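You operate a simulated robot arm through the tools that you are given. There is no shell and no other tool.

Carry out the task below with a simulated robot arm. There is one attempt and no reset: what you move stays moved.

JOB
Leak-test the clamped lamp, bleed it, park the cup and fit the cap that the tester names.
Fine: the other cap stays on its peg and the lamp stays clamped.

Only the result counts: the job must be done as asked and must still hold three seconds after the hand-in. Knocking over, shifting, dropping, spilling or breaking anything else fails it. A push-on lid holds only when it is set on centred and level and pressed home; a screw cap is set on level and turned clockwise until tight.

ROBOT AND FRAMES
A 7-joint arm with a two-finger parallel gripper, fixed in place. Base frame: the origin is on the floor under the middle of its stand, x ahead of it, y to its left, z up; the work surface is at about z = 780. Readings come in mm, degrees, newtons and seconds.
It reaches about 1147 mm from its shoulder. Its first joint turns from -166.0 to 166.0 degrees. Payload 3.43 kg.
The tool frame sits at the grasp point between the pads (the TCP): z along the fingers, y along the line on which they close. The tips reach 30 mm beyond it. Largest opening 94 mm; finger width 28, thickness 10; the body of the gripper, 50 by 96 mm, starts 55 mm behind the TCP.
Orientation is that of the tool frame in the base frame, as a unit quaternion [x, y, z, w]. With the fingers straight down and closing along the base's y, the tool's x points along the base's -x, its y along +y and its z along -z.

CONTROLS
- The arm moves only by the tool apply_moves. Its argument "steps" is a list of rows, each an object of numbers (a shift or turn left out is 0, a gripper value left out holds the last): "dx", "dy", "dz": the shift along the tool's x, y, z in m; "rx", "ry", "rz": the turn, a rotation vector about the tool's x, y, z in degrees; "grip": the opening in per cent of the stroke, from 0 (shut) to 100 (fully open). In form: [{"dx": .., "dy": .., "dz": .., "rx": .., "ry": .., "rz": .., "grip": ..}, ...]. A call has 1 to 20 rows; each row shifts and turns the commanded pose from where the row before left it, along the tool's axes as they then stand. Rows are played at 5 a second. More than 50 mm and 8.6 degrees between two rows, or a gripper value outside its range, and nothing of the call is played. A pose out of reach is approached as far as the arm can. The call stops where the force on the tool passes 40 N (or 10 N more than at its start, if that is more) or the arm is blocked; 0.2 s more then pass. Each finger travels about 45 mm/s and halts on what it meets, pressing with about 44 N; the grip force reading is that of the motor and also rises with nothing between the fingers. The clock runs only during rows and for 0.2 s after the last one: add rows that do not move to give the fingers time. The reply holds the time, the measured pose of the TCP, the force on the tool along the base axes, the opening and the grip force, in the units named above and with some noise, with the torque about the TCP (base axes, N m) and any sound that the robot's microphone picked up.
- Cameras (640 x 400 px; columns grow to the right, rows downward): "scene" is fixed at [220.7, 650.6, 1420.9]; the picture's right is [-0.52, -0.85, 0.00], its down [-0.58, 0.36, -0.73] and it looks along [0.62, -0.38, -0.68] (base axes); focal length 214 px, centre (320, 200). "wrist" rides on the gripper at [76, 14, -102] in the tool frame; the picture's right is [-0.18, 0.98, 0.00], its down [-0.75, -0.14, -0.64] and it looks along [-0.63, -0.12, 0.77] (tool axes); focal length 243 px, centre (320, 200). There is no depth. A picture from a camera that has moved, and an enlarged one, comes with that camera's place and axes in the base frame and with its lens.
- snapshot(camera): a new picture of that camera. The clock stands still meanwhile.
- close_up(camera, box): a new picture of the part [left, top, right, bottom] of that camera's present view, enlarged. The clock stands still meanwhile.
- sign_off(): hands the job in; it is judged then, once.

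Places have to be worked out from the pictures, the camera data and where the tool is seen. Open the gripper and draw the arm clear of the work before you hand the job in, unless the task says otherwise.

The tools are called after "Call:" by a JSON object that holds its "name" and its "arguments". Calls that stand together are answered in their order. apply_moves: Moves the arm, as the interface text tells. Its arguments: {"type":"object","properties":{"steps":{"type":"array"}},"required":["steps"]} The other tools are called the same way: snapshot (camera) takes a picture; close_up (camera, box) takes an enlarged picture of a part of a camera's view; sign_off () hands the job in.

At the start:

```text
t: 0.0
ee_pos: [474.9, 304.0, 1297.4]
tcp_rot: [0.001, 1.0, 0.001, 0.0]
ft_force: [0.7, 0.4, 0.0]
torque: [0.02, -0.03, -0.02]
finger_gap: 93.9
finger_force: 0.1
```

scene: 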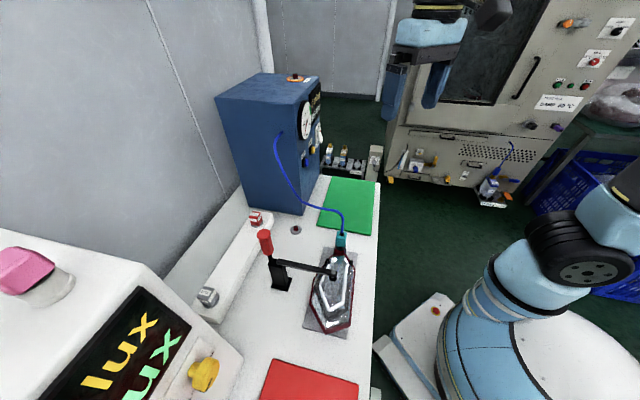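
wrist: 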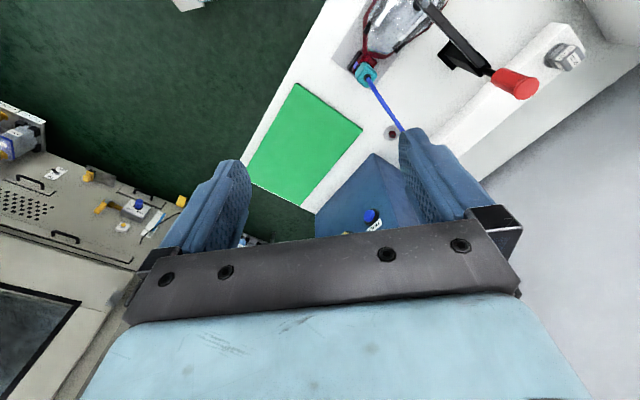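

I'll start by looking closely at the scene: the tester (blue box), the lamp in its clamp, the caps on their pegs, and the cup on its hose.

Call:
{"name": "close_up", "arguments": {"camera": "scene", "box": [210, 60, 370, 160]}}

Call:
{"name": "close_up", "arguments": {"camera": "scene", "box": [240, 200, 400, 350]}}

Call:
{"name": "close_up", "arguments": {"camera": "scene", "box": [180, 190, 340, 320]}}

Call:
{"name": "close_up", "arguments": {"camera": "scene", "box": [280, 80, 400, 180]}}

Call:
{"name": "close_up", "arguments": {"camera": "wrist", "box": [320, 0, 640, 240]}}

```text
4.00 times, centred on (290, 110) of scene
camera zoom: at [220.7, 650.6, 1420.9], right [-0.52, -0.85, 0.0], down [-0.58, 0.36, -0.73], along [0.62, -0.38, -0.68], focal length 858 px, centre (440, 560)
```

zoom: 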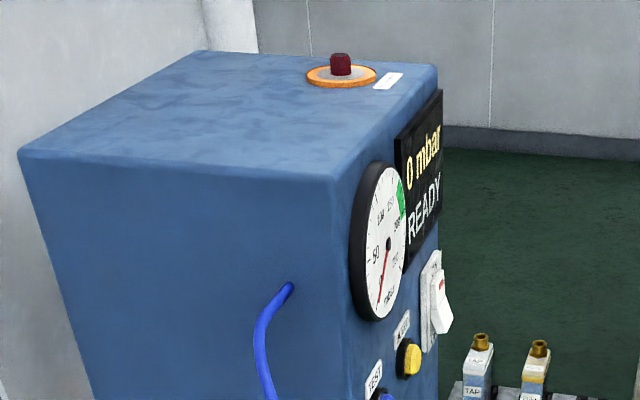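

```text
2.67 times, centred on (320, 275) of scene
camera zoom: at [220.7, 650.6, 1420.9], right [-0.52, -0.85, 0.0], down [-0.58, 0.36, -0.73], along [0.62, -0.38, -0.68], focal length 572 px, centre (320, 0)
```

zoom: 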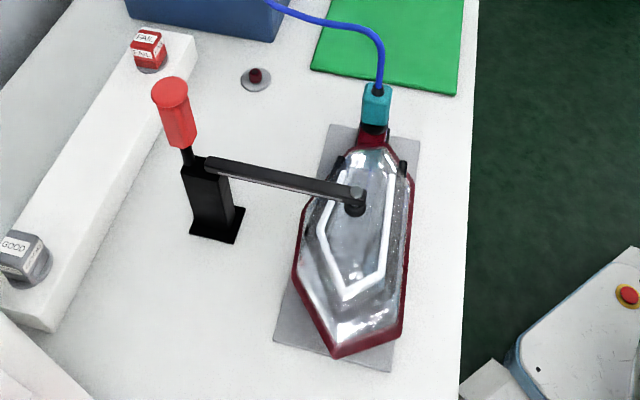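

```text
3.08 times, centred on (260, 255) of scene
camera zoom: at [220.7, 650.6, 1420.9], right [-0.52, -0.85, 0.0], down [-0.58, 0.36, -0.73], along [0.62, -0.38, -0.68], focal length 660 px, centre (505, 31)
```

zoom: 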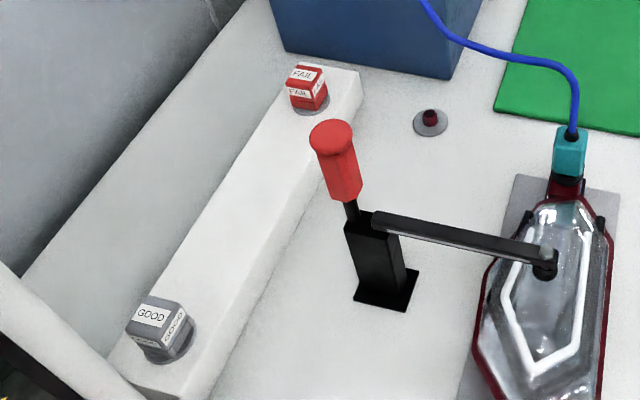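

```text
4.00 times, centred on (340, 130) of scene
camera zoom: at [220.7, 650.6, 1420.9], right [-0.52, -0.85, 0.0], down [-0.58, 0.36, -0.73], along [0.62, -0.38, -0.68], focal length 858 px, centre (240, 480)
```

zoom: 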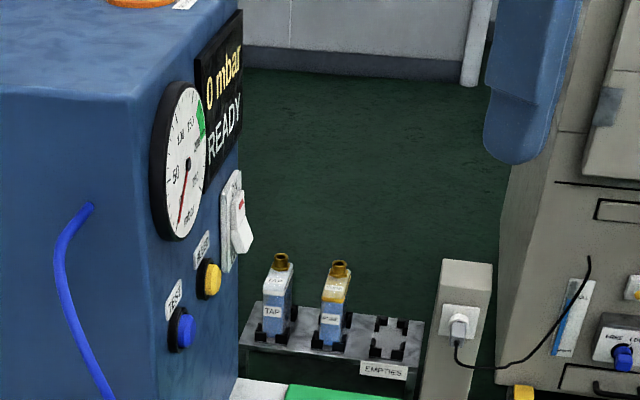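

```text
1.67 times, centred on (480, 120) of wrist
camera zoom: at [398.3, 317.5, 1399.9], right [0.18, 0.98, 0.0], down [0.75, -0.14, 0.64], along [0.63, -0.12, -0.77], focal length 404 px, centre (53, 333)
```

zoom: 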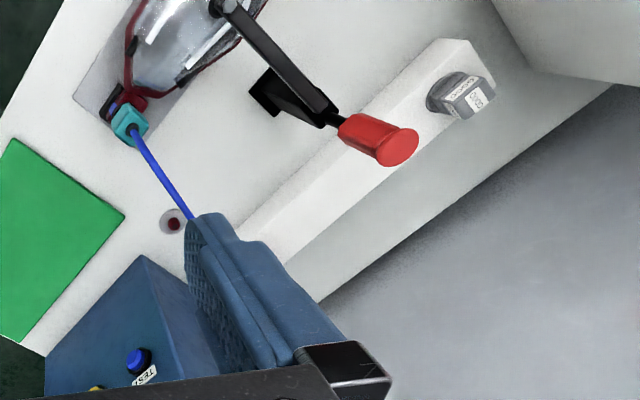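

The table seems to run diagonally, with the tester face toward the robot. I'll move the wrist camera to look at the lamp mouth, the cup and the tester from nearer.

Call:
{"name": "apply_moves", "arguments": {"steps": [{"dx": 0.0194, "dy": -0.0116, "dz": 0.0446}, {"dx": 0.0194, "dy": -0.0116, "dz": 0.0446}, {"dx": 0.0194, "dy": -0.0116, "dz": 0.0446}, {"dx": 0.0194, "dy": -0.0116, "dz": 0.0446}, {"dx": 0.0194, "dy": -0.0116, "dz": 0.0446}, {"rz": -7.5}, {"rz": -7.5}, {"rz": -7.5}, {"rz": -7.5}, {"rz": -7.5}, {"rz": -7.5}, {}]}}

Call:
{"name": "snapshot", "arguments": {"camera": "wrist"}}

Call:
{"name": "snapshot", "arguments": {"camera": "scene"}}

```text
t: 2.6
ee_pos: [375.4, 245.3, 1074.3]
tcp_rot: [-0.383, 0.924, 0.0, 0.001]
ft_force: [-0.5, 0.0, 0.0]
torque: [0.0, 0.0, 0.0]
finger_gap: 94.2
finger_force: 0.1
```

```text
taken
camera wrist: at [312.6, 200.8, 1177.4], right [-0.57, 0.82, 0.0], down [0.63, 0.43, 0.64], along [0.53, 0.36, -0.77], focal length 243 px, centre (320, 200)
```

wrist: 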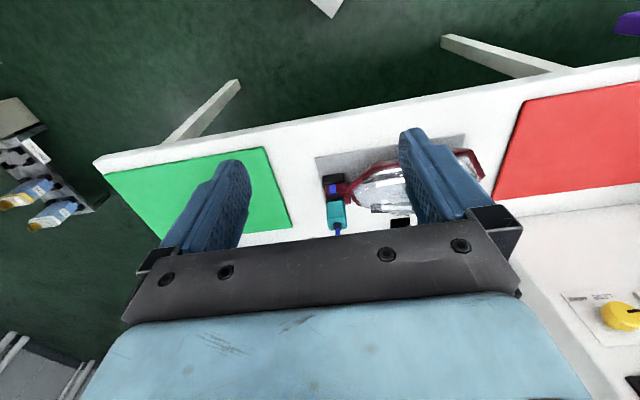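

```text
taken
```

scene: 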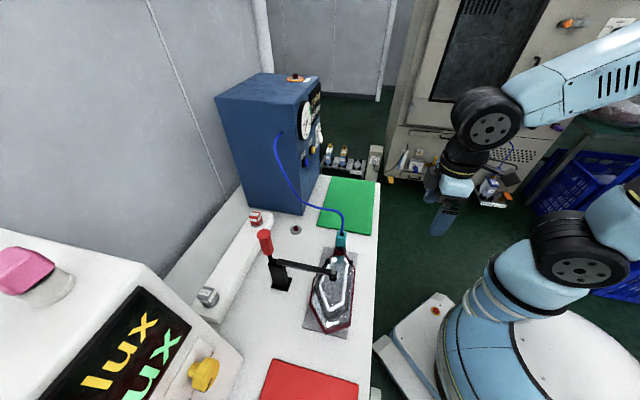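

The cup seems to stand upright on the lamp's port; I'll zoom in on it.

Call:
{"name": "close_up", "arguments": {"camera": "wrist", "box": [290, 130, 410, 240]}}

Call:
{"name": "close_up", "arguments": {"camera": "scene", "box": [310, 215, 370, 265]}}

```text
3.64 times, centred on (350, 185) of wrist
camera zoom: at [312.6, 200.8, 1177.4], right [-0.57, 0.82, 0.0], down [0.63, 0.43, 0.64], along [0.53, 0.36, -0.77], focal length 882 px, centre (211, 254)
```

zoom: 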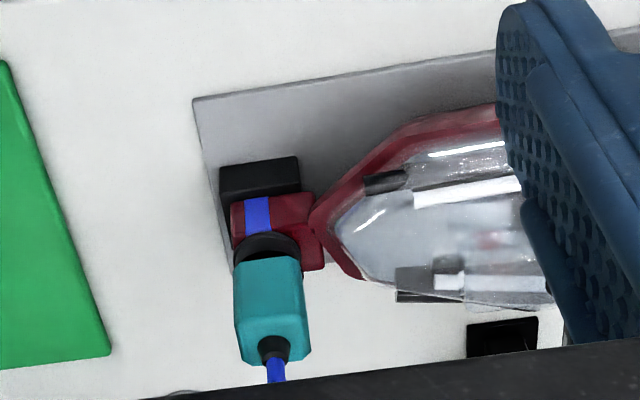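

```text
8.00 times, centred on (340, 240) of scene
camera zoom: at [220.7, 650.6, 1420.9], right [-0.52, -0.85, 0.0], down [-0.58, 0.36, -0.73], along [0.62, -0.38, -0.68], focal length 1716 px, centre (160, -120)
```

zoom: 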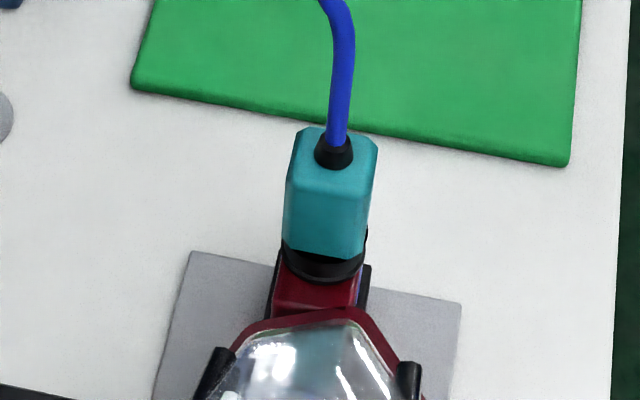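

The cup stands vertically on the lamp's port. Next I'll move to view the tester's face from the front so I can read its labels.

Call:
{"name": "apply_moves", "arguments": {"steps": [{"dx": -0.0015, "dy": -0.0393, "dz": 0.0106}, {"dx": -0.0015, "dy": -0.0393, "dz": 0.0106}, {"dx": -0.0015, "dy": -0.0393, "dz": 0.0106}, {"dx": -0.0015, "dy": -0.0393, "dz": 0.0106}, {"dx": -0.0015, "dy": -0.0393, "dz": 0.0106}, {"dx": -0.0015, "dy": -0.0393, "dz": 0.0106}, {"dx": -0.0015, "dy": -0.0393, "dz": 0.0106}, {"ry": -8}, {"ry": -8}, {"ry": -8}, {"ry": -8}, {"ry": -8}, {}]}}

Call:
{"name": "snapshot", "arguments": {"camera": "wrist"}}

```text
t: 5.4
ee_pos: [579.4, 59.2, 1000.5]
tcp_rot: [-0.359, 0.869, 0.13, 0.316]
ft_force: [0.0, -0.4, 1.0]
torque: [0.01, 0.01, 0.0]
finger_gap: 94.3
finger_force: 0.1
```

```text
taken
camera wrist: at [481.7, -19.2, 1029.6], right [-0.59, 0.8, 0.12], down [0.22, 0.02, 0.98], along [0.77, 0.61, -0.18], focal length 243 px, centre (320, 200)
```

wrist: 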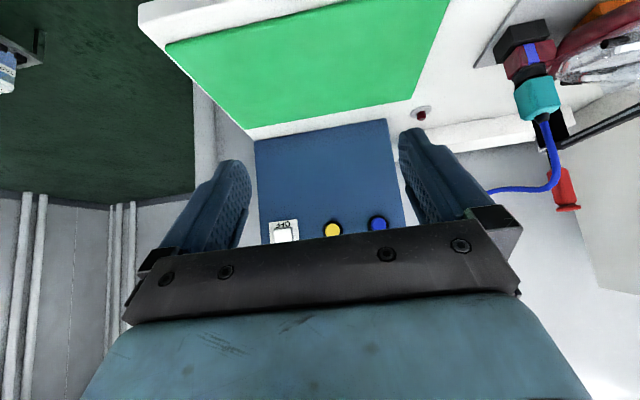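

The picture is upside down (image-up is world-down). I'll zoom in on the buttons and on the parking peg.

Call:
{"name": "close_up", "arguments": {"camera": "wrist", "box": [240, 110, 420, 240]}}

Call:
{"name": "close_up", "arguments": {"camera": "wrist", "box": [400, 0, 640, 220]}}

Call:
{"name": "close_up", "arguments": {"camera": "scene", "box": [280, 65, 340, 180]}}

```text
3.08 times, centred on (330, 175) of wrist
camera zoom: at [481.7, -19.2, 1029.6], right [-0.59, 0.8, 0.12], down [0.22, 0.02, 0.98], along [0.77, 0.61, -0.18], focal length 746 px, centre (289, 277)
```

zoom: 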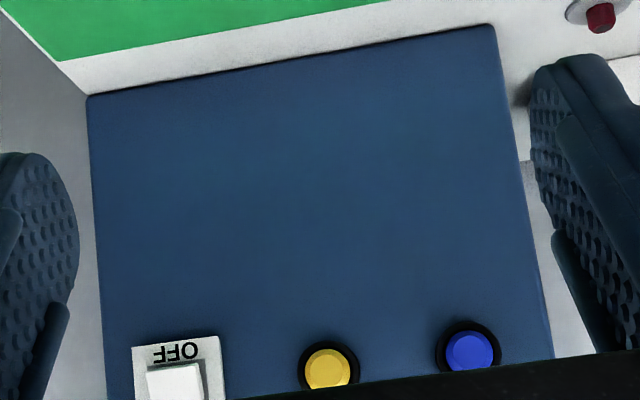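

```text
1.82 times, centred on (520, 110) of wrist
camera zoom: at [481.7, -19.2, 1029.6], right [-0.59, 0.8, 0.12], down [0.22, 0.02, 0.98], along [0.77, 0.61, -0.18], focal length 441 px, centre (-44, 364)
```

zoom: 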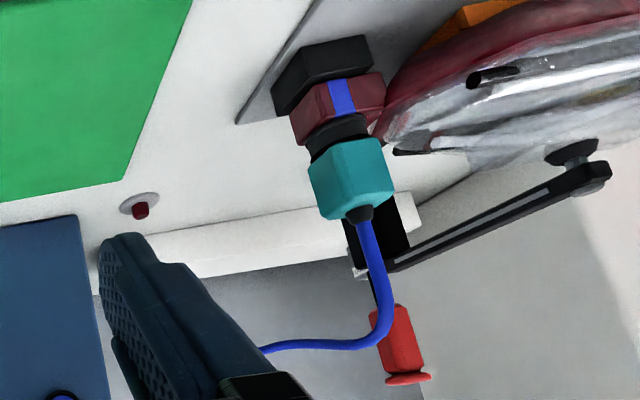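

```text
3.48 times, centred on (310, 122) of scene
camera zoom: at [220.7, 650.6, 1420.9], right [-0.52, -0.85, 0.0], down [-0.58, 0.36, -0.73], along [0.62, -0.38, -0.68], focal length 746 px, centre (355, 470)
```

zoom: 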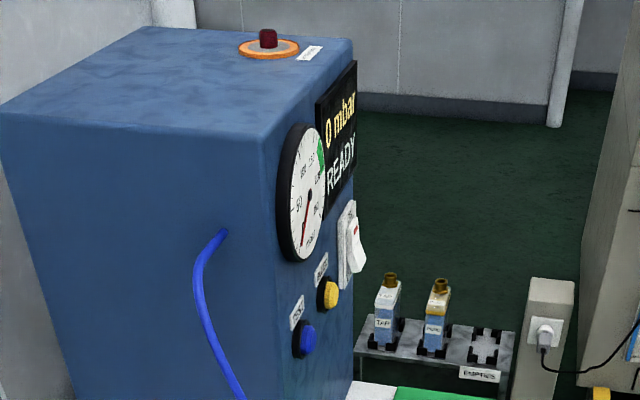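

There are two candidate pegs: one on the table and one on top of the tester with a label. I'll zoom in to read the labels.

Call:
{"name": "close_up", "arguments": {"camera": "scene", "box": [282, 68, 322, 93]}}

Call:
{"name": "close_up", "arguments": {"camera": "scene", "box": [280, 215, 312, 240]}}

Call:
{"name": "close_up", "arguments": {"camera": "scene", "box": [296, 130, 328, 170]}}

Call:
{"name": "close_up", "arguments": {"camera": "scene", "box": [240, 205, 272, 230]}}

Call:
{"name": "close_up", "arguments": {"camera": "scene", "box": [190, 275, 230, 315]}}

```text
16.00 times, centred on (302, 80) of scene
camera zoom: at [220.7, 650.6, 1420.9], right [-0.52, -0.85, 0.0], down [-0.58, 0.36, -0.73], along [0.62, -0.38, -0.68], focal length 3432 px, centre (608, 2112)
```

zoom: 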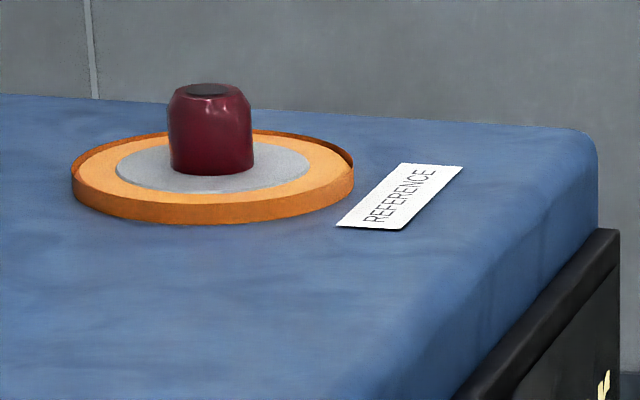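

```text
16.00 times, centred on (296, 228) of scene
camera zoom: at [220.7, 650.6, 1420.9], right [-0.52, -0.85, 0.0], down [-0.58, 0.36, -0.73], along [0.62, -0.38, -0.68], focal length 3432 px, centre (704, -240)
```

zoom: 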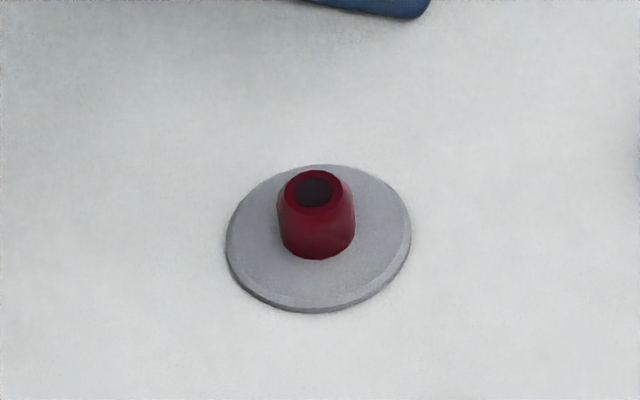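

```text
10.00 times, centred on (312, 150) of scene
camera zoom: at [220.7, 650.6, 1420.9], right [-0.52, -0.85, 0.0], down [-0.58, 0.36, -0.73], along [0.62, -0.38, -0.68], focal length 2145 px, centre (400, 700)
```

zoom: 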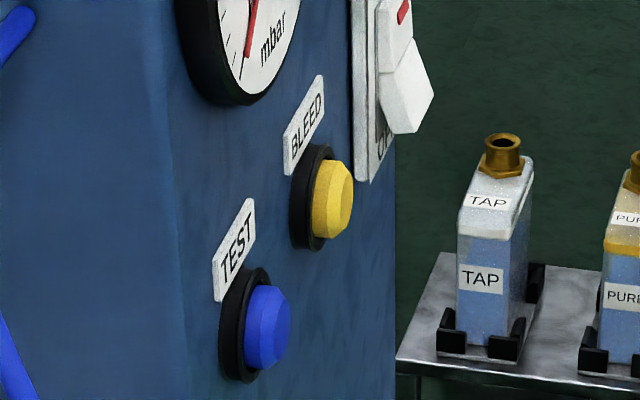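

```text
16.00 times, centred on (256, 218) of scene
camera zoom: at [220.7, 650.6, 1420.9], right [-0.52, -0.85, 0.0], down [-0.58, 0.36, -0.73], along [0.62, -0.38, -0.68], focal length 3432 px, centre (1344, -80)
```

zoom: 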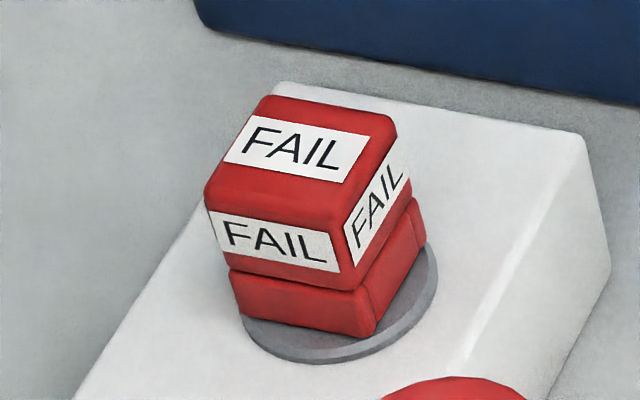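

```text
10.00 times, centred on (210, 295) of scene
camera zoom: at [220.7, 650.6, 1420.9], right [-0.52, -0.85, 0.0], down [-0.58, 0.36, -0.73], along [0.62, -0.38, -0.68], focal length 2145 px, centre (1420, -750)
```

zoom: 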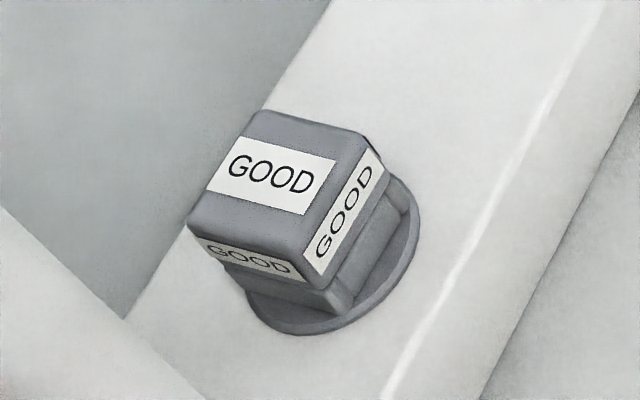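

The peg on top of the tester is the REFERENCE master, so the bare table peg at about (704, 461) is the cup's park. TEST is the blue button at about (785, 356, 1003) and BLEED the yellow one at about (845, 289, 1002). I'll close the fingers, level the tool toward the face, and approach the TEST button.

Call:
{"name": "apply_moves", "arguments": {"steps": [{"ry": -7.143, "dy": 0.0, "grip": 0}, {"ry": -7.143}, {"ry": -7.143}, {"ry": -7.143}, {"ry": -7.143}, {"ry": -7.143}, {"ry": -7.142}, {"dy": 0.033, "dx": -0.001}, {"dy": 0.032, "dx": -0.001}, {"dz": 0.045}, {"dz": 0.045}, {"dz": 0.045}, {"dz": 0.045}, {"dz": 0.045}, {}]}}

Call:
{"name": "snapshot", "arguments": {"camera": "scene"}}

Call:
{"name": "snapshot", "arguments": {"camera": "wrist"}}

```text
t: 8.6
ee_pos: [813.8, 233.1, 1026.4]
tcp_rot: [-0.271, 0.653, 0.271, 0.654]
ft_force: [0.8, 0.0, -0.6]
torque: [0.01, 0.02, 0.02]
finger_gap: 0.0
finger_force: 33.0
out of reach, approached as far as the arm can: row 1, 2, 3, 4, 5, 6, 7, 8, 9
```

```text
taken
```

scene: 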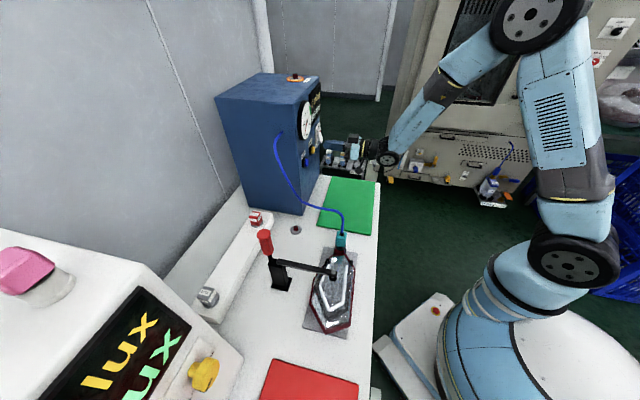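

```text
taken
camera wrist: at [731.6, 172.0, 950.0], right [-0.69, 0.7, 0.18], down [-0.35, -0.55, 0.75], along [0.63, 0.46, 0.63], focal length 243 px, centre (320, 200)
```

wrist: 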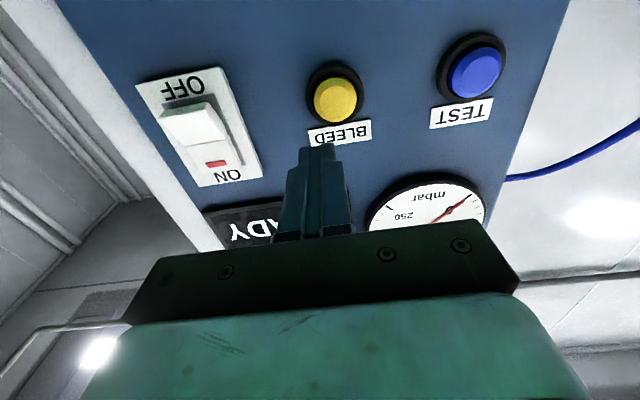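

The approach drifted because some of the in-between poses were out of reach. The readings now put the tool tip about 52 mm from the face, near BLEED. Two wrist views place TEST at about (788, 356, 1003) and BLEED at about (850, 292, 1003). I'll back off a little, drop to button height and slide over to TEST.

Call:
{"name": "apply_moves", "arguments": {"steps": [{"dx": 0.0117, "dz": -0.01}, {"dx": 0.0117, "dz": -0.01}, {"dy": 0.0354}, {"dy": 0.0354}, {"dy": 0.0354}, {}]}}

Call:
{"name": "snapshot", "arguments": {"camera": "wrist"}}

```text
t: 10.0
ee_pos: [723.7, 297.1, 1002.1]
tcp_rot: [-0.27, 0.654, 0.27, 0.653]
ft_force: [0.1, 0.3, 0.5]
torque: [0.0, -0.03, 0.0]
finger_gap: 0.0
finger_force: 33.3
```

```text
taken
camera wrist: at [641.0, 234.7, 926.4], right [-0.69, 0.7, 0.18], down [-0.35, -0.55, 0.75], along [0.63, 0.46, 0.63], focal length 243 px, centre (320, 200)
```

wrist: 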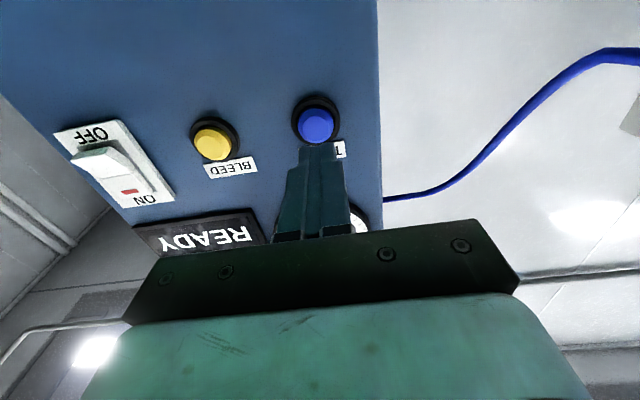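

The tip is about 57 mm short of TEST and lined up to within 3 mm. I'll push forward in small steps.

Call:
{"name": "apply_moves", "arguments": {"steps": [{"dz": 0.02, "dy": -0.0015}, {"dz": 0.02, "dy": -0.0015}, {"dz": 0.008}, {"dz": 0.004}, {"dz": 0.003}, {}]}}

Call:
{"name": "close_up", "arguments": {"camera": "scene", "box": [280, 65, 360, 180]}}

```text
t: 11.4
ee_pos: [763.9, 332.2, 1003.5]
tcp_rot: [-0.272, 0.653, 0.272, 0.652]
ft_force: [-2.3, -0.7, 0.0]
torque: [-0.02, -0.03, 0.03]
finger_gap: 0.1
finger_force: 32.9
```

```text
3.48 times, centred on (320, 122) of scene
camera zoom: at [220.7, 650.6, 1420.9], right [-0.52, -0.85, 0.0], down [-0.58, 0.36, -0.73], along [0.62, -0.38, -0.68], focal length 746 px, centre (320, 470)
```

zoom: 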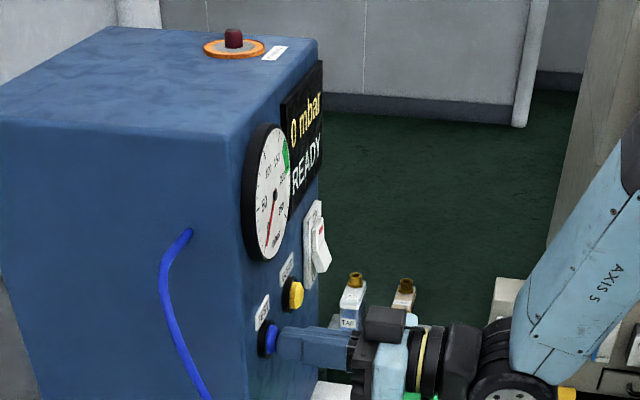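

The tip is just touching the TEST button with about 2.4 N. I'll press on in 1.5 mm steps.

Call:
{"name": "apply_moves", "arguments": {"steps": [{"dz": 0.0015}, {"dz": 0.0015}, {"dz": 0.0015}, {}]}}

Call:
{"name": "close_up", "arguments": {"camera": "scene", "box": [280, 65, 360, 180]}}

```text
t: 12.4
ee_pos: [767.4, 334.8, 1003.3]
tcp_rot: [-0.27, 0.654, 0.271, 0.652]
ft_force: [-16.4, -8.6, -1.8]
torque: [0.06, 0.09, 0.21]
finger_gap: 0.0
finger_force: 32.3
heard: click
```

```text
3.48 times, centred on (320, 122) of scene
camera zoom: at [220.7, 650.6, 1420.9], right [-0.52, -0.85, 0.0], down [-0.58, 0.36, -0.73], along [0.62, -0.38, -0.68], focal length 746 px, centre (320, 470)
```

zoom: 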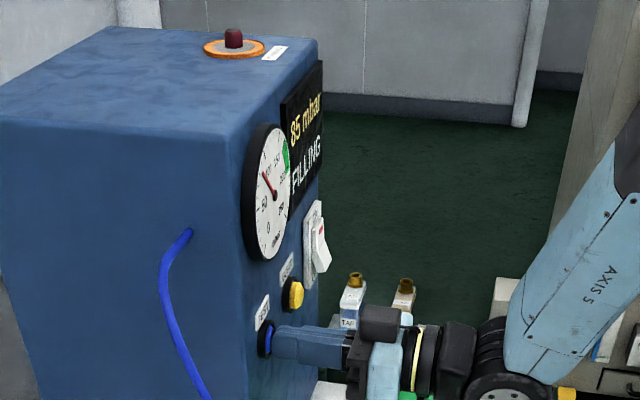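

I heard a click, and the display reads FILLING at 85 mbar. I'll release the button, back off and let the test run.

Call:
{"name": "apply_moves", "arguments": {"steps": [{"dz": -0.01}, {"dz": -0.02}, {"dz": -0.02}, {}, {}, {}]}}

Call:
{"name": "close_up", "arguments": {"camera": "scene", "box": [280, 65, 360, 180]}}

```text
t: 13.8
ee_pos: [733.0, 300.5, 1003.5]
tcp_rot: [-0.271, 0.654, 0.271, 0.652]
ft_force: [0.4, -0.5, -1.0]
torque: [0.03, 0.0, 0.04]
finger_gap: 0.2
finger_force: 33.2
```

```text
3.48 times, centred on (320, 122) of scene
camera zoom: at [220.7, 650.6, 1420.9], right [-0.52, -0.85, 0.0], down [-0.58, 0.36, -0.73], along [0.62, -0.38, -0.68], focal length 746 px, centre (320, 470)
```

zoom: 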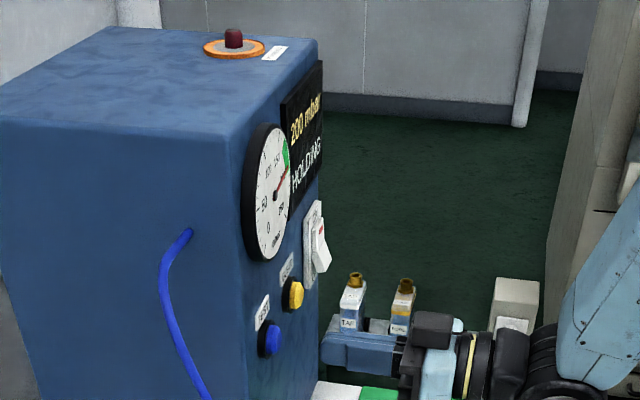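

The tester is HOLDING at 200 mbar. While it holds I'll slide over in front of BLEED, keeping clear of the face, and then wait for the verdict.

Call:
{"name": "apply_moves", "arguments": {"steps": [{"dy": -0.0296, "dz": 0.004}, {"dy": -0.0296, "dz": 0.004}, {"dy": -0.0296, "dz": 0.004}, {}, {}, {}, {}, {}, {}, {}]}}

Call:
{"name": "close_up", "arguments": {"camera": "scene", "box": [280, 65, 360, 180]}}

Call:
{"name": "snapshot", "arguments": {"camera": "wrist"}}

```text
t: 16.0
ee_pos: [805.1, 243.9, 1002.1]
tcp_rot: [-0.27, 0.654, 0.271, 0.653]
ft_force: [-0.4, 0.5, 0.2]
torque: [0.01, -0.02, 0.0]
finger_gap: 0.1
finger_force: 33.2
```

```text
3.48 times, centred on (320, 122) of scene
camera zoom: at [220.7, 650.6, 1420.9], right [-0.52, -0.85, 0.0], down [-0.58, 0.36, -0.73], along [0.62, -0.38, -0.68], focal length 746 px, centre (320, 470)
```

zoom: 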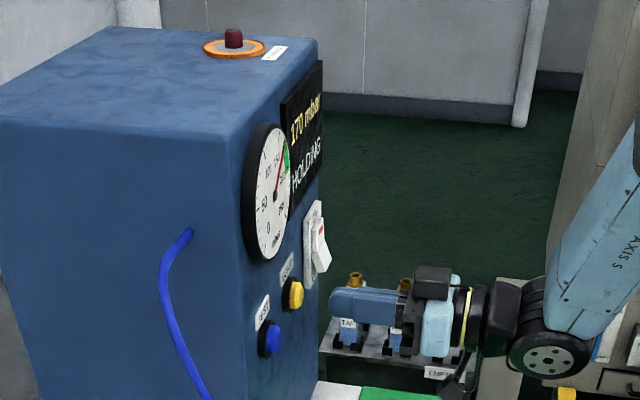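

```text
taken
camera wrist: at [722.1, 181.8, 926.7], right [-0.69, 0.69, 0.18], down [-0.35, -0.55, 0.75], along [0.63, 0.46, 0.63], focal length 243 px, centre (320, 200)
```

wrist: 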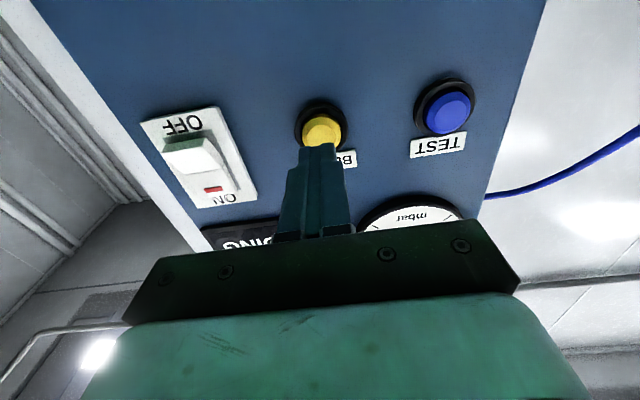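

The pressure has fallen to 170 mbar during HOLDING. I'll keep waiting for the verdict.

Call:
{"name": "apply_moves", "arguments": {"steps": [{}, {}, {}, {}, {}, {}, {}, {}, {}, {}]}}

Call:
{"name": "close_up", "arguments": {"camera": "scene", "box": [280, 65, 360, 180]}}

```text
t: 18.2
ee_pos: [803.1, 245.8, 1002.1]
tcp_rot: [-0.271, 0.654, 0.271, 0.653]
ft_force: [-0.7, -0.2, -0.7]
torque: [0.01, -0.03, 0.02]
finger_gap: 0.0
finger_force: 33.3
```

```text
3.48 times, centred on (320, 122) of scene
camera zoom: at [220.7, 650.6, 1420.9], right [-0.52, -0.85, 0.0], down [-0.58, 0.36, -0.73], along [0.62, -0.38, -0.68], focal length 746 px, centre (320, 470)
```

zoom: 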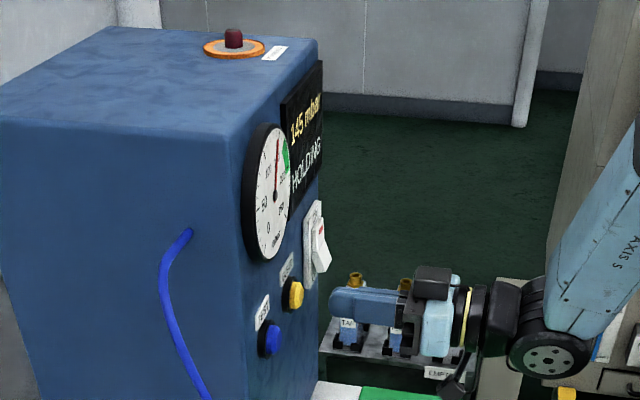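

It now reads 145 mbar and is still HOLDING, so I'll wait longer.

Call:
{"name": "apply_moves", "arguments": {"steps": [{}, {}, {}, {}, {}, {}, {}, {}, {}, {}, {}, {}, {}, {}, {}]}}

Call:
{"name": "close_up", "arguments": {"camera": "scene", "box": [280, 65, 360, 180]}}

```text
t: 21.4
ee_pos: [804.2, 243.8, 1002.2]
tcp_rot: [-0.271, 0.654, 0.271, 0.652]
ft_force: [0.2, -0.1, -1.1]
torque: [0.0, -0.02, -0.01]
finger_gap: 0.1
finger_force: 32.9
```

```text
3.48 times, centred on (320, 122) of scene
camera zoom: at [220.7, 650.6, 1420.9], right [-0.52, -0.85, 0.0], down [-0.58, 0.36, -0.73], along [0.62, -0.38, -0.68], focal length 746 px, centre (320, 470)
```

zoom: 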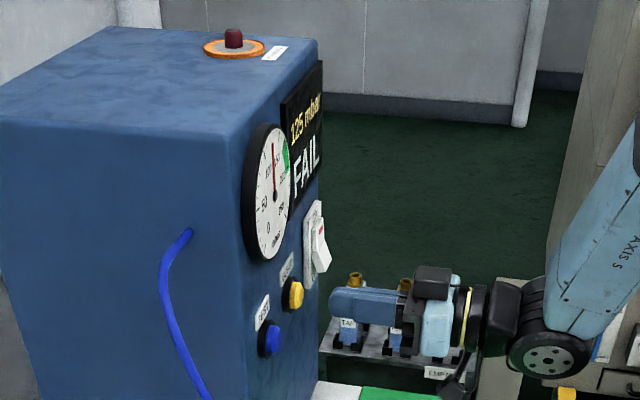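

The verdict is FAIL at 125 mbar. Next I'll press BLEED, the yellow button; the tip is about 33 mm short of contact.

Call:
{"name": "apply_moves", "arguments": {"steps": [{"dz": 0.015, "dy": 0.001}, {"dz": 0.012}, {"dz": 0.005}, {"dz": 0.002}, {"dz": 0.0015}, {"dz": 0.0015}, {"dz": 0.001}, {}]}}

Call:
{"name": "close_up", "arguments": {"camera": "scene", "box": [280, 65, 360, 180]}}

```text
t: 23.2
ee_pos: [830.6, 272.0, 1004.6]
tcp_rot: [-0.271, 0.653, 0.271, 0.653]
ft_force: [-11.2, -7.7, -0.6]
torque: [0.04, -0.08, 0.06]
finger_gap: 0.1
finger_force: 32.2
heard: click
```

```text
3.48 times, centred on (320, 122) of scene
camera zoom: at [220.7, 650.6, 1420.9], right [-0.52, -0.85, 0.0], down [-0.58, 0.36, -0.73], along [0.62, -0.38, -0.68], focal length 746 px, centre (320, 470)
```

zoom: 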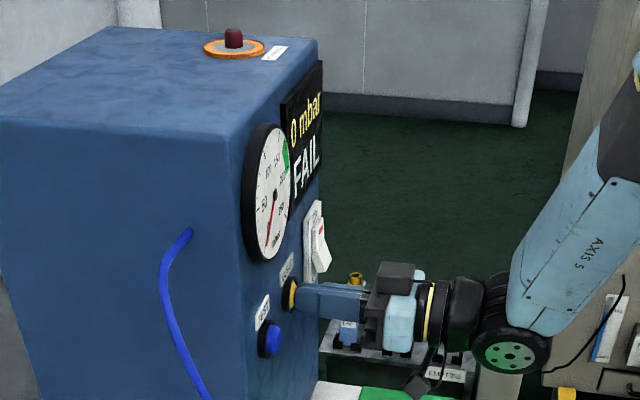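

BLEED clicked: the gauge reads 0 mbar and the verdict stays FAIL. I'll back away from the tester, tilt the tool down to 40° below level, and move to the robot side of the cup, whose axis I place at (529, 384) with the hose stub top at z about 903.

Call:
{"name": "apply_moves", "arguments": {"steps": [{"dz": -0.03}, {"dz": -0.045}, {"dz": -0.045}, {"ry": 7.15, "grip": 70}, {"ry": 7.15}, {"ry": 7.15}, {"ry": 7.15}, {"ry": 7.15}, {"ry": 7.15}, {"ry": 7.1}, {}]}}

Call:
{"name": "snapshot", "arguments": {"camera": "wrist"}}

Call:
{"name": "snapshot", "arguments": {"camera": "scene"}}

```text
t: 25.6
ee_pos: [747.1, 187.7, 1006.0]
tcp_rot: [-0.361, 0.868, 0.131, 0.315]
ft_force: [-0.7, -0.1, -0.4]
torque: [-0.03, 0.0, 0.02]
finger_gap: 65.9
finger_force: 0.1
```

```text
taken
camera wrist: at [648.5, 110.3, 1034.6], right [-0.59, 0.8, 0.12], down [0.22, 0.02, 0.98], along [0.77, 0.61, -0.18], focal length 243 px, centre (320, 200)
```

wrist: 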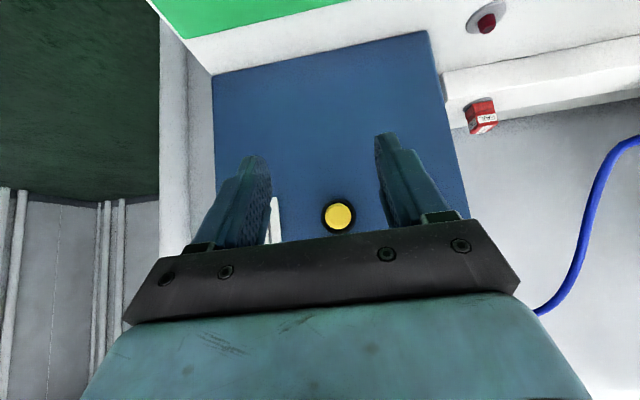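

```text
taken
```

scene: 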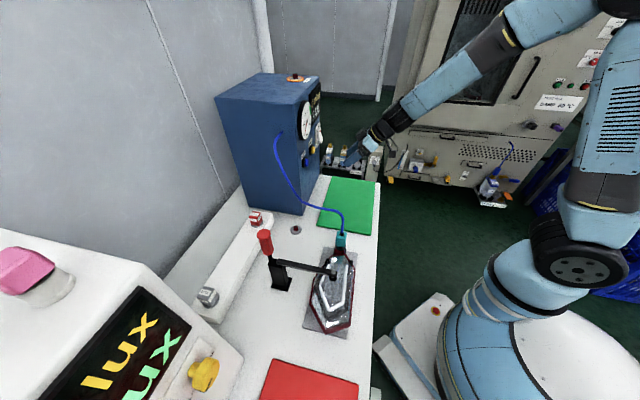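

From here I can also place the FAIL cap at about (774, 580, 850) and the park peg at about (707, 459). Next I'll move toward the robot side of the cup.

Call:
{"name": "apply_moves", "arguments": {"steps": [{"dx": 0.00845, "dy": 0.0366, "dz": -0.0064}, {"dx": 0.00845, "dy": 0.0366, "dz": -0.0064}, {"dx": 0.00845, "dy": 0.0366, "dz": -0.0064}, {"dx": 0.00845, "dy": 0.0366, "dz": -0.0064}, {"dx": 0.00845, "dy": 0.0366, "dz": -0.0064}, {"dx": 0.00845, "dy": 0.0366, "dz": -0.0064}, {"dx": 0.00845, "dy": 0.0366, "dz": -0.0064}, {"dx": 0.00845, "dy": 0.0366, "dz": -0.0064}, {}]}}

Call:
{"name": "snapshot", "arguments": {"camera": "wrist"}}

Call:
{"name": "snapshot", "arguments": {"camera": "scene"}}

```text
t: 27.8
ee_pos: [578.9, 202.0, 994.1]
tcp_rot: [-0.208, 0.918, 0.077, 0.329]
ft_force: [-0.8, -0.4, 0.3]
torque: [0.02, 0.0, 0.0]
finger_gap: 66.0
finger_force: 0.0
out of reach, approached as far as the arm can: row 8
stopped in row 9: the arm was blocked; the commanded pose is now the measured one
```

```text
taken
camera wrist: at [461.7, 160.6, 1025.2], right [-0.3, 0.95, 0.12], down [0.22, -0.06, 0.97], along [0.93, 0.31, -0.19], focal length 243 px, centre (320, 200)
```

wrist: 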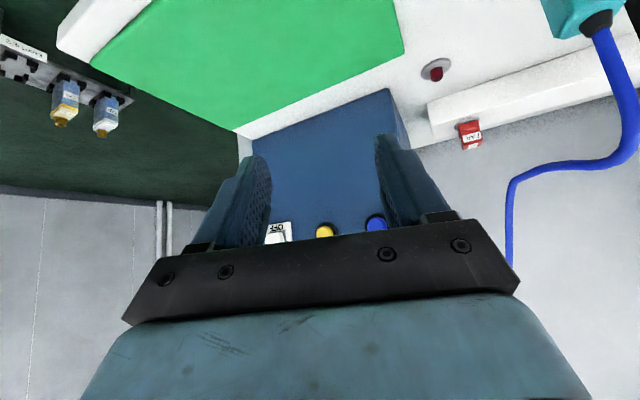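

```text
taken
```

scene: 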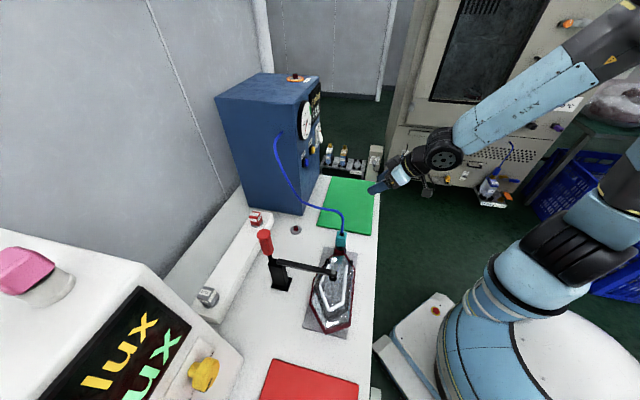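

The arm ran into a joint limit, so a 40° tilt isn't reachable this close in; nothing was touched. I'll reduce the tilt to about 32°, restore the 45° heading and approach the cup from there.

Call:
{"name": "apply_moves", "arguments": {"steps": [{"ry": 7.5}, {"rx": -3.44, "rz": -5.51}, {"rx": -3.44, "rz": -5.51}, {"rx": -3.44, "rz": -5.51}, {"dx": -0.0002, "dy": 0.0328, "dz": 0.0082}, {"dx": -0.0002, "dy": 0.0328, "dz": 0.0082}, {"dx": -0.0002, "dy": 0.0328, "dz": 0.0082}, {"dx": -0.0002, "dy": 0.0328, "dz": 0.0082}, {"dx": -0.0002, "dy": 0.0328, "dz": 0.0082}, {}]}}

Call:
{"name": "snapshot", "arguments": {"camera": "wrist"}}

Call:
{"name": "snapshot", "arguments": {"camera": "scene"}}

```text
t: 30.0
ee_pos: [479.4, 337.8, 954.1]
tcp_rot: [-0.367, 0.876, 0.109, 0.293]
ft_force: [-3.7, 3.9, 1.0]
torque: [-0.2, -0.27, -0.25]
finger_gap: 65.6
finger_force: 0.1
out of reach, approached as far as the arm can: row 1
```

```text
taken
camera wrist: at [382.8, 262.4, 990.6], right [-0.59, 0.8, 0.09], down [0.24, 0.08, 0.97], along [0.77, 0.59, -0.24], focal length 243 px, centre (320, 200)
```

wrist: 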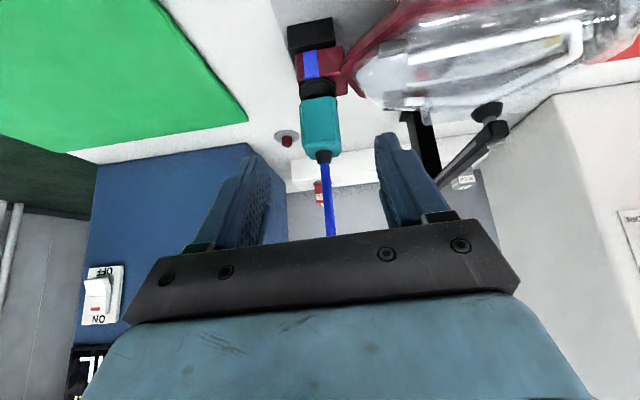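

```text
taken
```

scene: 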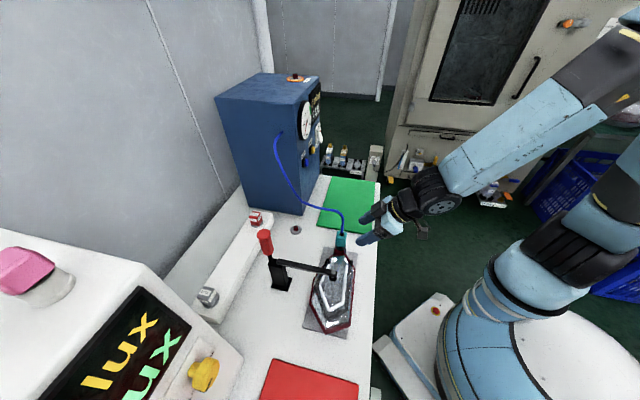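

The pose is good and the cup is right in front of the fingers. The force reading shows a few newtons, so I'll let the arm settle to check that and zoom in on the cup.

Call:
{"name": "apply_moves", "arguments": {"steps": [{}, {}]}}

Call:
{"name": "close_up", "arguments": {"camera": "wrist", "box": [260, 0, 400, 200]}}

Call:
{"name": "close_up", "arguments": {"camera": "scene", "box": [310, 180, 420, 270]}}

```text
t: 30.6
ee_pos: [478.9, 338.6, 953.6]
tcp_rot: [-0.368, 0.875, 0.11, 0.293]
ft_force: [0.3, 0.0, 0.1]
torque: [-0.05, 0.0, -0.01]
finger_gap: 65.9
finger_force: 0.0
```

```text
2.00 times, centred on (330, 100) of wrist
camera zoom: at [382.4, 262.8, 990.5], right [-0.6, 0.8, 0.09], down [0.24, 0.08, 0.97], along [0.77, 0.6, -0.24], focal length 485 px, centre (300, 400)
```

zoom: 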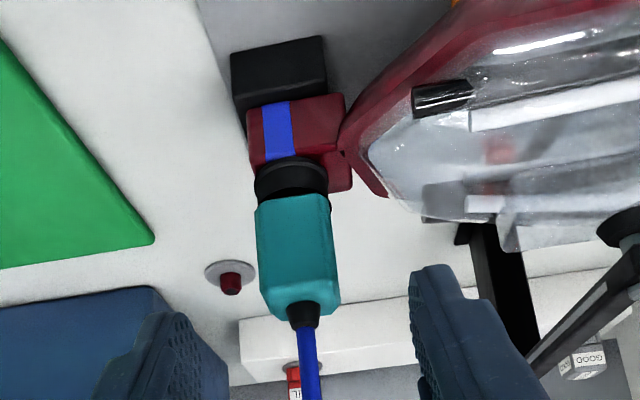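

```text
4.44 times, centred on (365, 225) of scene
camera zoom: at [220.7, 650.6, 1420.9], right [-0.52, -0.85, 0.0], down [-0.58, 0.36, -0.73], along [0.62, -0.38, -0.68], focal length 953 px, centre (120, 89)
```

zoom: 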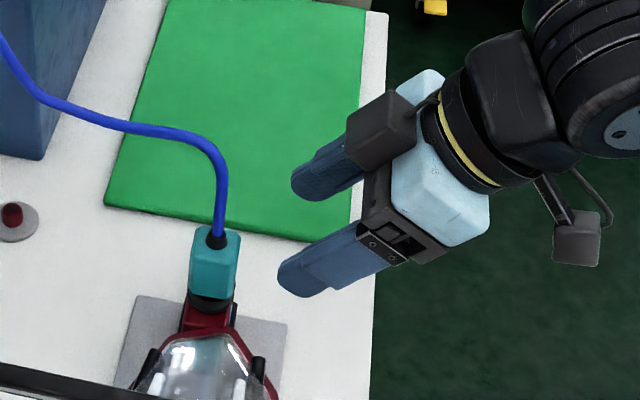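

The force has settled to zero. Triangulating several views puts the cup axis at about (530, 384), with its teal body spanning z of roughly 858 to 897. I'll level the finger line, narrow the opening to about 48 mm so it clears the lamp dome, and come down behind the cup at grip height.

Call:
{"name": "apply_moves", "arguments": {"steps": [{"rx": -1.0, "rz": 0.88, "grip": 51}, {"dx": 0.0082, "dy": -0.0013, "dz": 0.0211}, {"dx": 0.0082, "dy": -0.0013, "dz": 0.0211}, {"dx": 0.0082, "dy": -0.0013, "dz": 0.0211}, {}, {}]}}

Call:
{"name": "snapshot", "arguments": {"camera": "wrist"}}

Call:
{"name": "close_up", "arguments": {"camera": "scene", "box": [310, 200, 390, 260]}}

```text
t: 32.0
ee_pos: [496.6, 346.3, 889.9]
tcp_rot: [-0.364, 0.877, 0.121, 0.289]
ft_force: [-0.3, 0.4, 0.1]
torque: [0.03, 0.01, 0.02]
finger_gap: 48.1
finger_force: 0.0
```

```text
taken
camera wrist: at [400.7, 270.5, 927.0], right [-0.59, 0.8, 0.11], down [0.26, 0.06, 0.96], along [0.76, 0.6, -0.24], focal length 243 px, centre (320, 200)
```

wrist: 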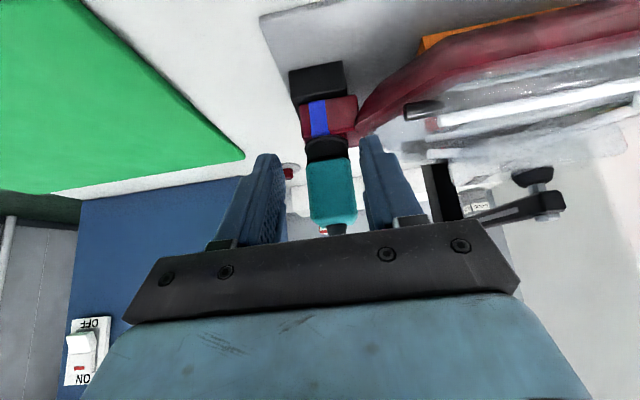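

```text
6.67 times, centred on (350, 230) of scene
camera zoom: at [220.7, 650.6, 1420.9], right [-0.52, -0.85, 0.0], down [-0.58, 0.36, -0.73], along [0.62, -0.38, -0.68], focal length 1430 px, centre (120, 0)
```

zoom: 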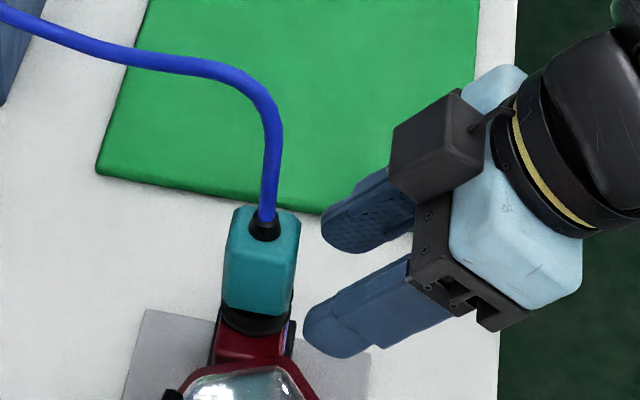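

The cup now sits in the gap between the two fingers. I'll zoom in to check the centring and the clearance to the lamp.

Call:
{"name": "close_up", "arguments": {"camera": "wrist", "box": [220, 50, 460, 250]}}

```text
2.00 times, centred on (340, 150) of wrist
camera zoom: at [400.7, 270.5, 927.0], right [-0.59, 0.8, 0.11], down [0.26, 0.06, 0.96], along [0.76, 0.6, -0.24], focal length 485 px, centre (280, 300)
```

zoom: 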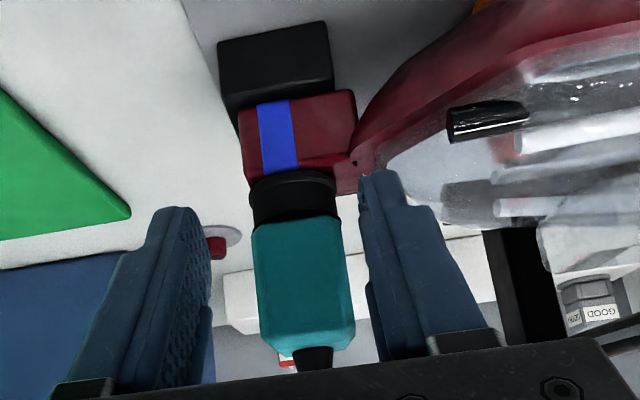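

The cup axis is about 3 mm to the lamp side of the finger centre. I'll shift by that much and advance 50 mm horizontally, so the cup comes between the pads.

Call:
{"name": "apply_moves", "arguments": {"steps": [{"dy": 0.0028}, {"dx": -0.00804, "dz": 0.00595}, {"dx": -0.00804, "dz": 0.00595}, {"dx": -0.00804, "dz": 0.00595}, {"dx": -0.00804, "dz": 0.00595}, {"dx": -0.00804, "dz": 0.00595}, {}]}}

Call:
{"name": "close_up", "arguments": {"camera": "wrist", "box": [220, 50, 460, 250]}}

Call:
{"name": "close_up", "arguments": {"camera": "scene", "box": [310, 200, 390, 260]}}

```text
t: 33.6
ee_pos: [526.9, 383.5, 888.7]
tcp_rot: [-0.364, 0.877, 0.12, 0.29]
ft_force: [-1.1, -0.3, 0.2]
torque: [-0.02, 0.01, 0.01]
finger_gap: 47.9
finger_force: 0.1
```

```text
2.00 times, centred on (340, 150) of wrist
camera zoom: at [431.2, 307.4, 926.0], right [-0.59, 0.8, 0.11], down [0.26, 0.06, 0.96], along [0.76, 0.6, -0.24], focal length 485 px, centre (280, 300)
```

zoom: 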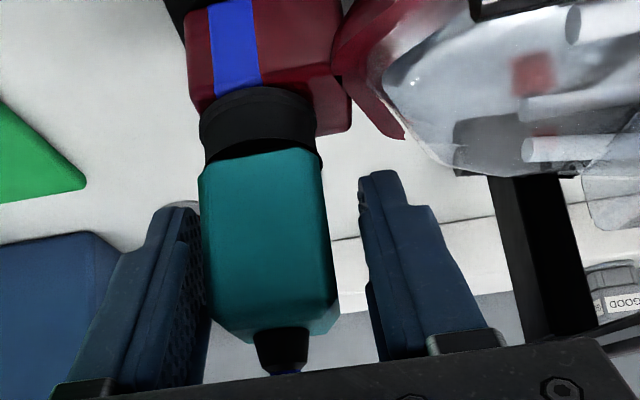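

```text
6.67 times, centred on (350, 230) of scene
camera zoom: at [220.7, 650.6, 1420.9], right [-0.52, -0.85, 0.0], down [-0.58, 0.36, -0.73], along [0.62, -0.38, -0.68], focal length 1430 px, centre (120, 0)
```

zoom: 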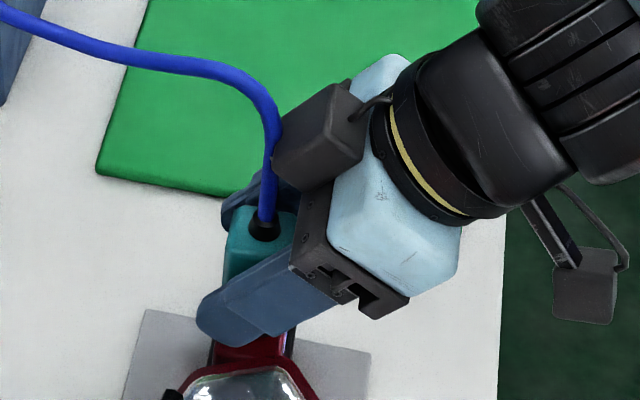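

The cup is centred between the pads to within about 1 mm. I'll close the gripper on it.

Call:
{"name": "apply_moves", "arguments": {"steps": [{"grip": 0}, {}, {}, {}]}}

Call:
{"name": "close_up", "arguments": {"camera": "wrist", "box": [220, 50, 460, 250]}}

Call:
{"name": "close_up", "arguments": {"camera": "scene", "box": [280, 65, 360, 180]}}

```text
t: 34.6
ee_pos: [528.1, 382.9, 888.8]
tcp_rot: [-0.364, 0.878, 0.119, 0.289]
ft_force: [13.1, -10.9, 3.6]
torque: [-0.16, -0.21, 0.03]
finger_gap: 35.7
finger_force: 44.6
```

```text
2.00 times, centred on (340, 150) of wrist
camera zoom: at [432.0, 306.6, 926.0], right [-0.59, 0.8, 0.11], down [0.26, 0.06, 0.96], along [0.76, 0.6, -0.24], focal length 485 px, centre (280, 300)
```

zoom: 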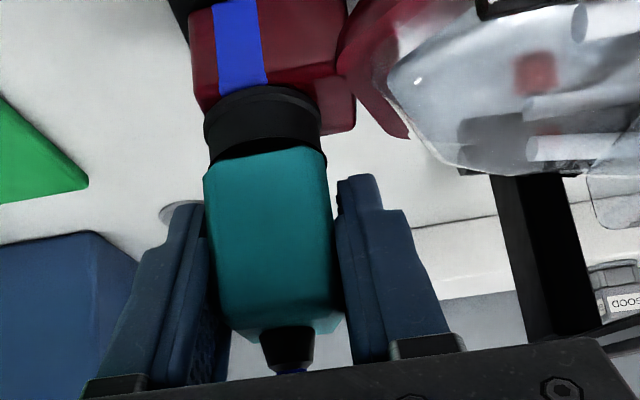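

```text
3.48 times, centred on (320, 122) of scene
camera zoom: at [220.7, 650.6, 1420.9], right [-0.52, -0.85, 0.0], down [-0.58, 0.36, -0.73], along [0.62, -0.38, -0.68], focal length 746 px, centre (320, 470)
```

zoom: 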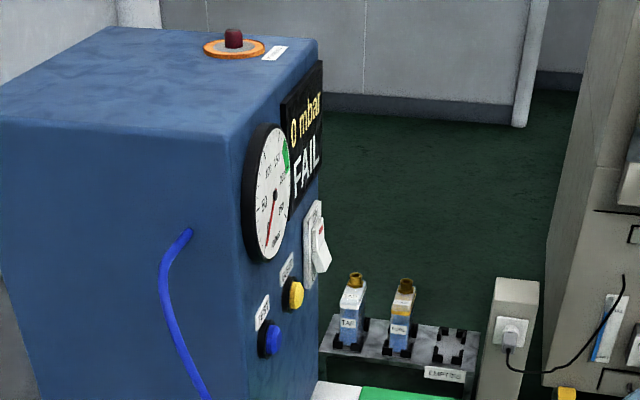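

The cup is gripped at 35.7 mm, but there's a 17 N sideways load, so the cup sits about 1.5 mm further out (+u). I'll move the tool over to relieve that before lifting.

Call:
{"name": "apply_moves", "arguments": {"steps": [{"dy": -0.0012}, {}]}}

```text
t: 35.2
ee_pos: [527.8, 383.3, 889.4]
tcp_rot: [-0.365, 0.877, 0.121, 0.288]
ft_force: [2.5, -8.8, 12.9]
torque: [-0.17, 0.21, -0.12]
finger_gap: 35.5
finger_force: 44.0
```

Call:
{"name": "apply_moves", "arguments": {"steps": [{}, {}, {}]}}

```text
t: 36.0
ee_pos: [528.0, 383.0, 888.9]
tcp_rot: [-0.364, 0.877, 0.12, 0.289]
ft_force: [0.8, -5.8, 11.0]
torque: [0.01, 0.15, 0.0]
finger_gap: 35.7
finger_force: 43.6
```

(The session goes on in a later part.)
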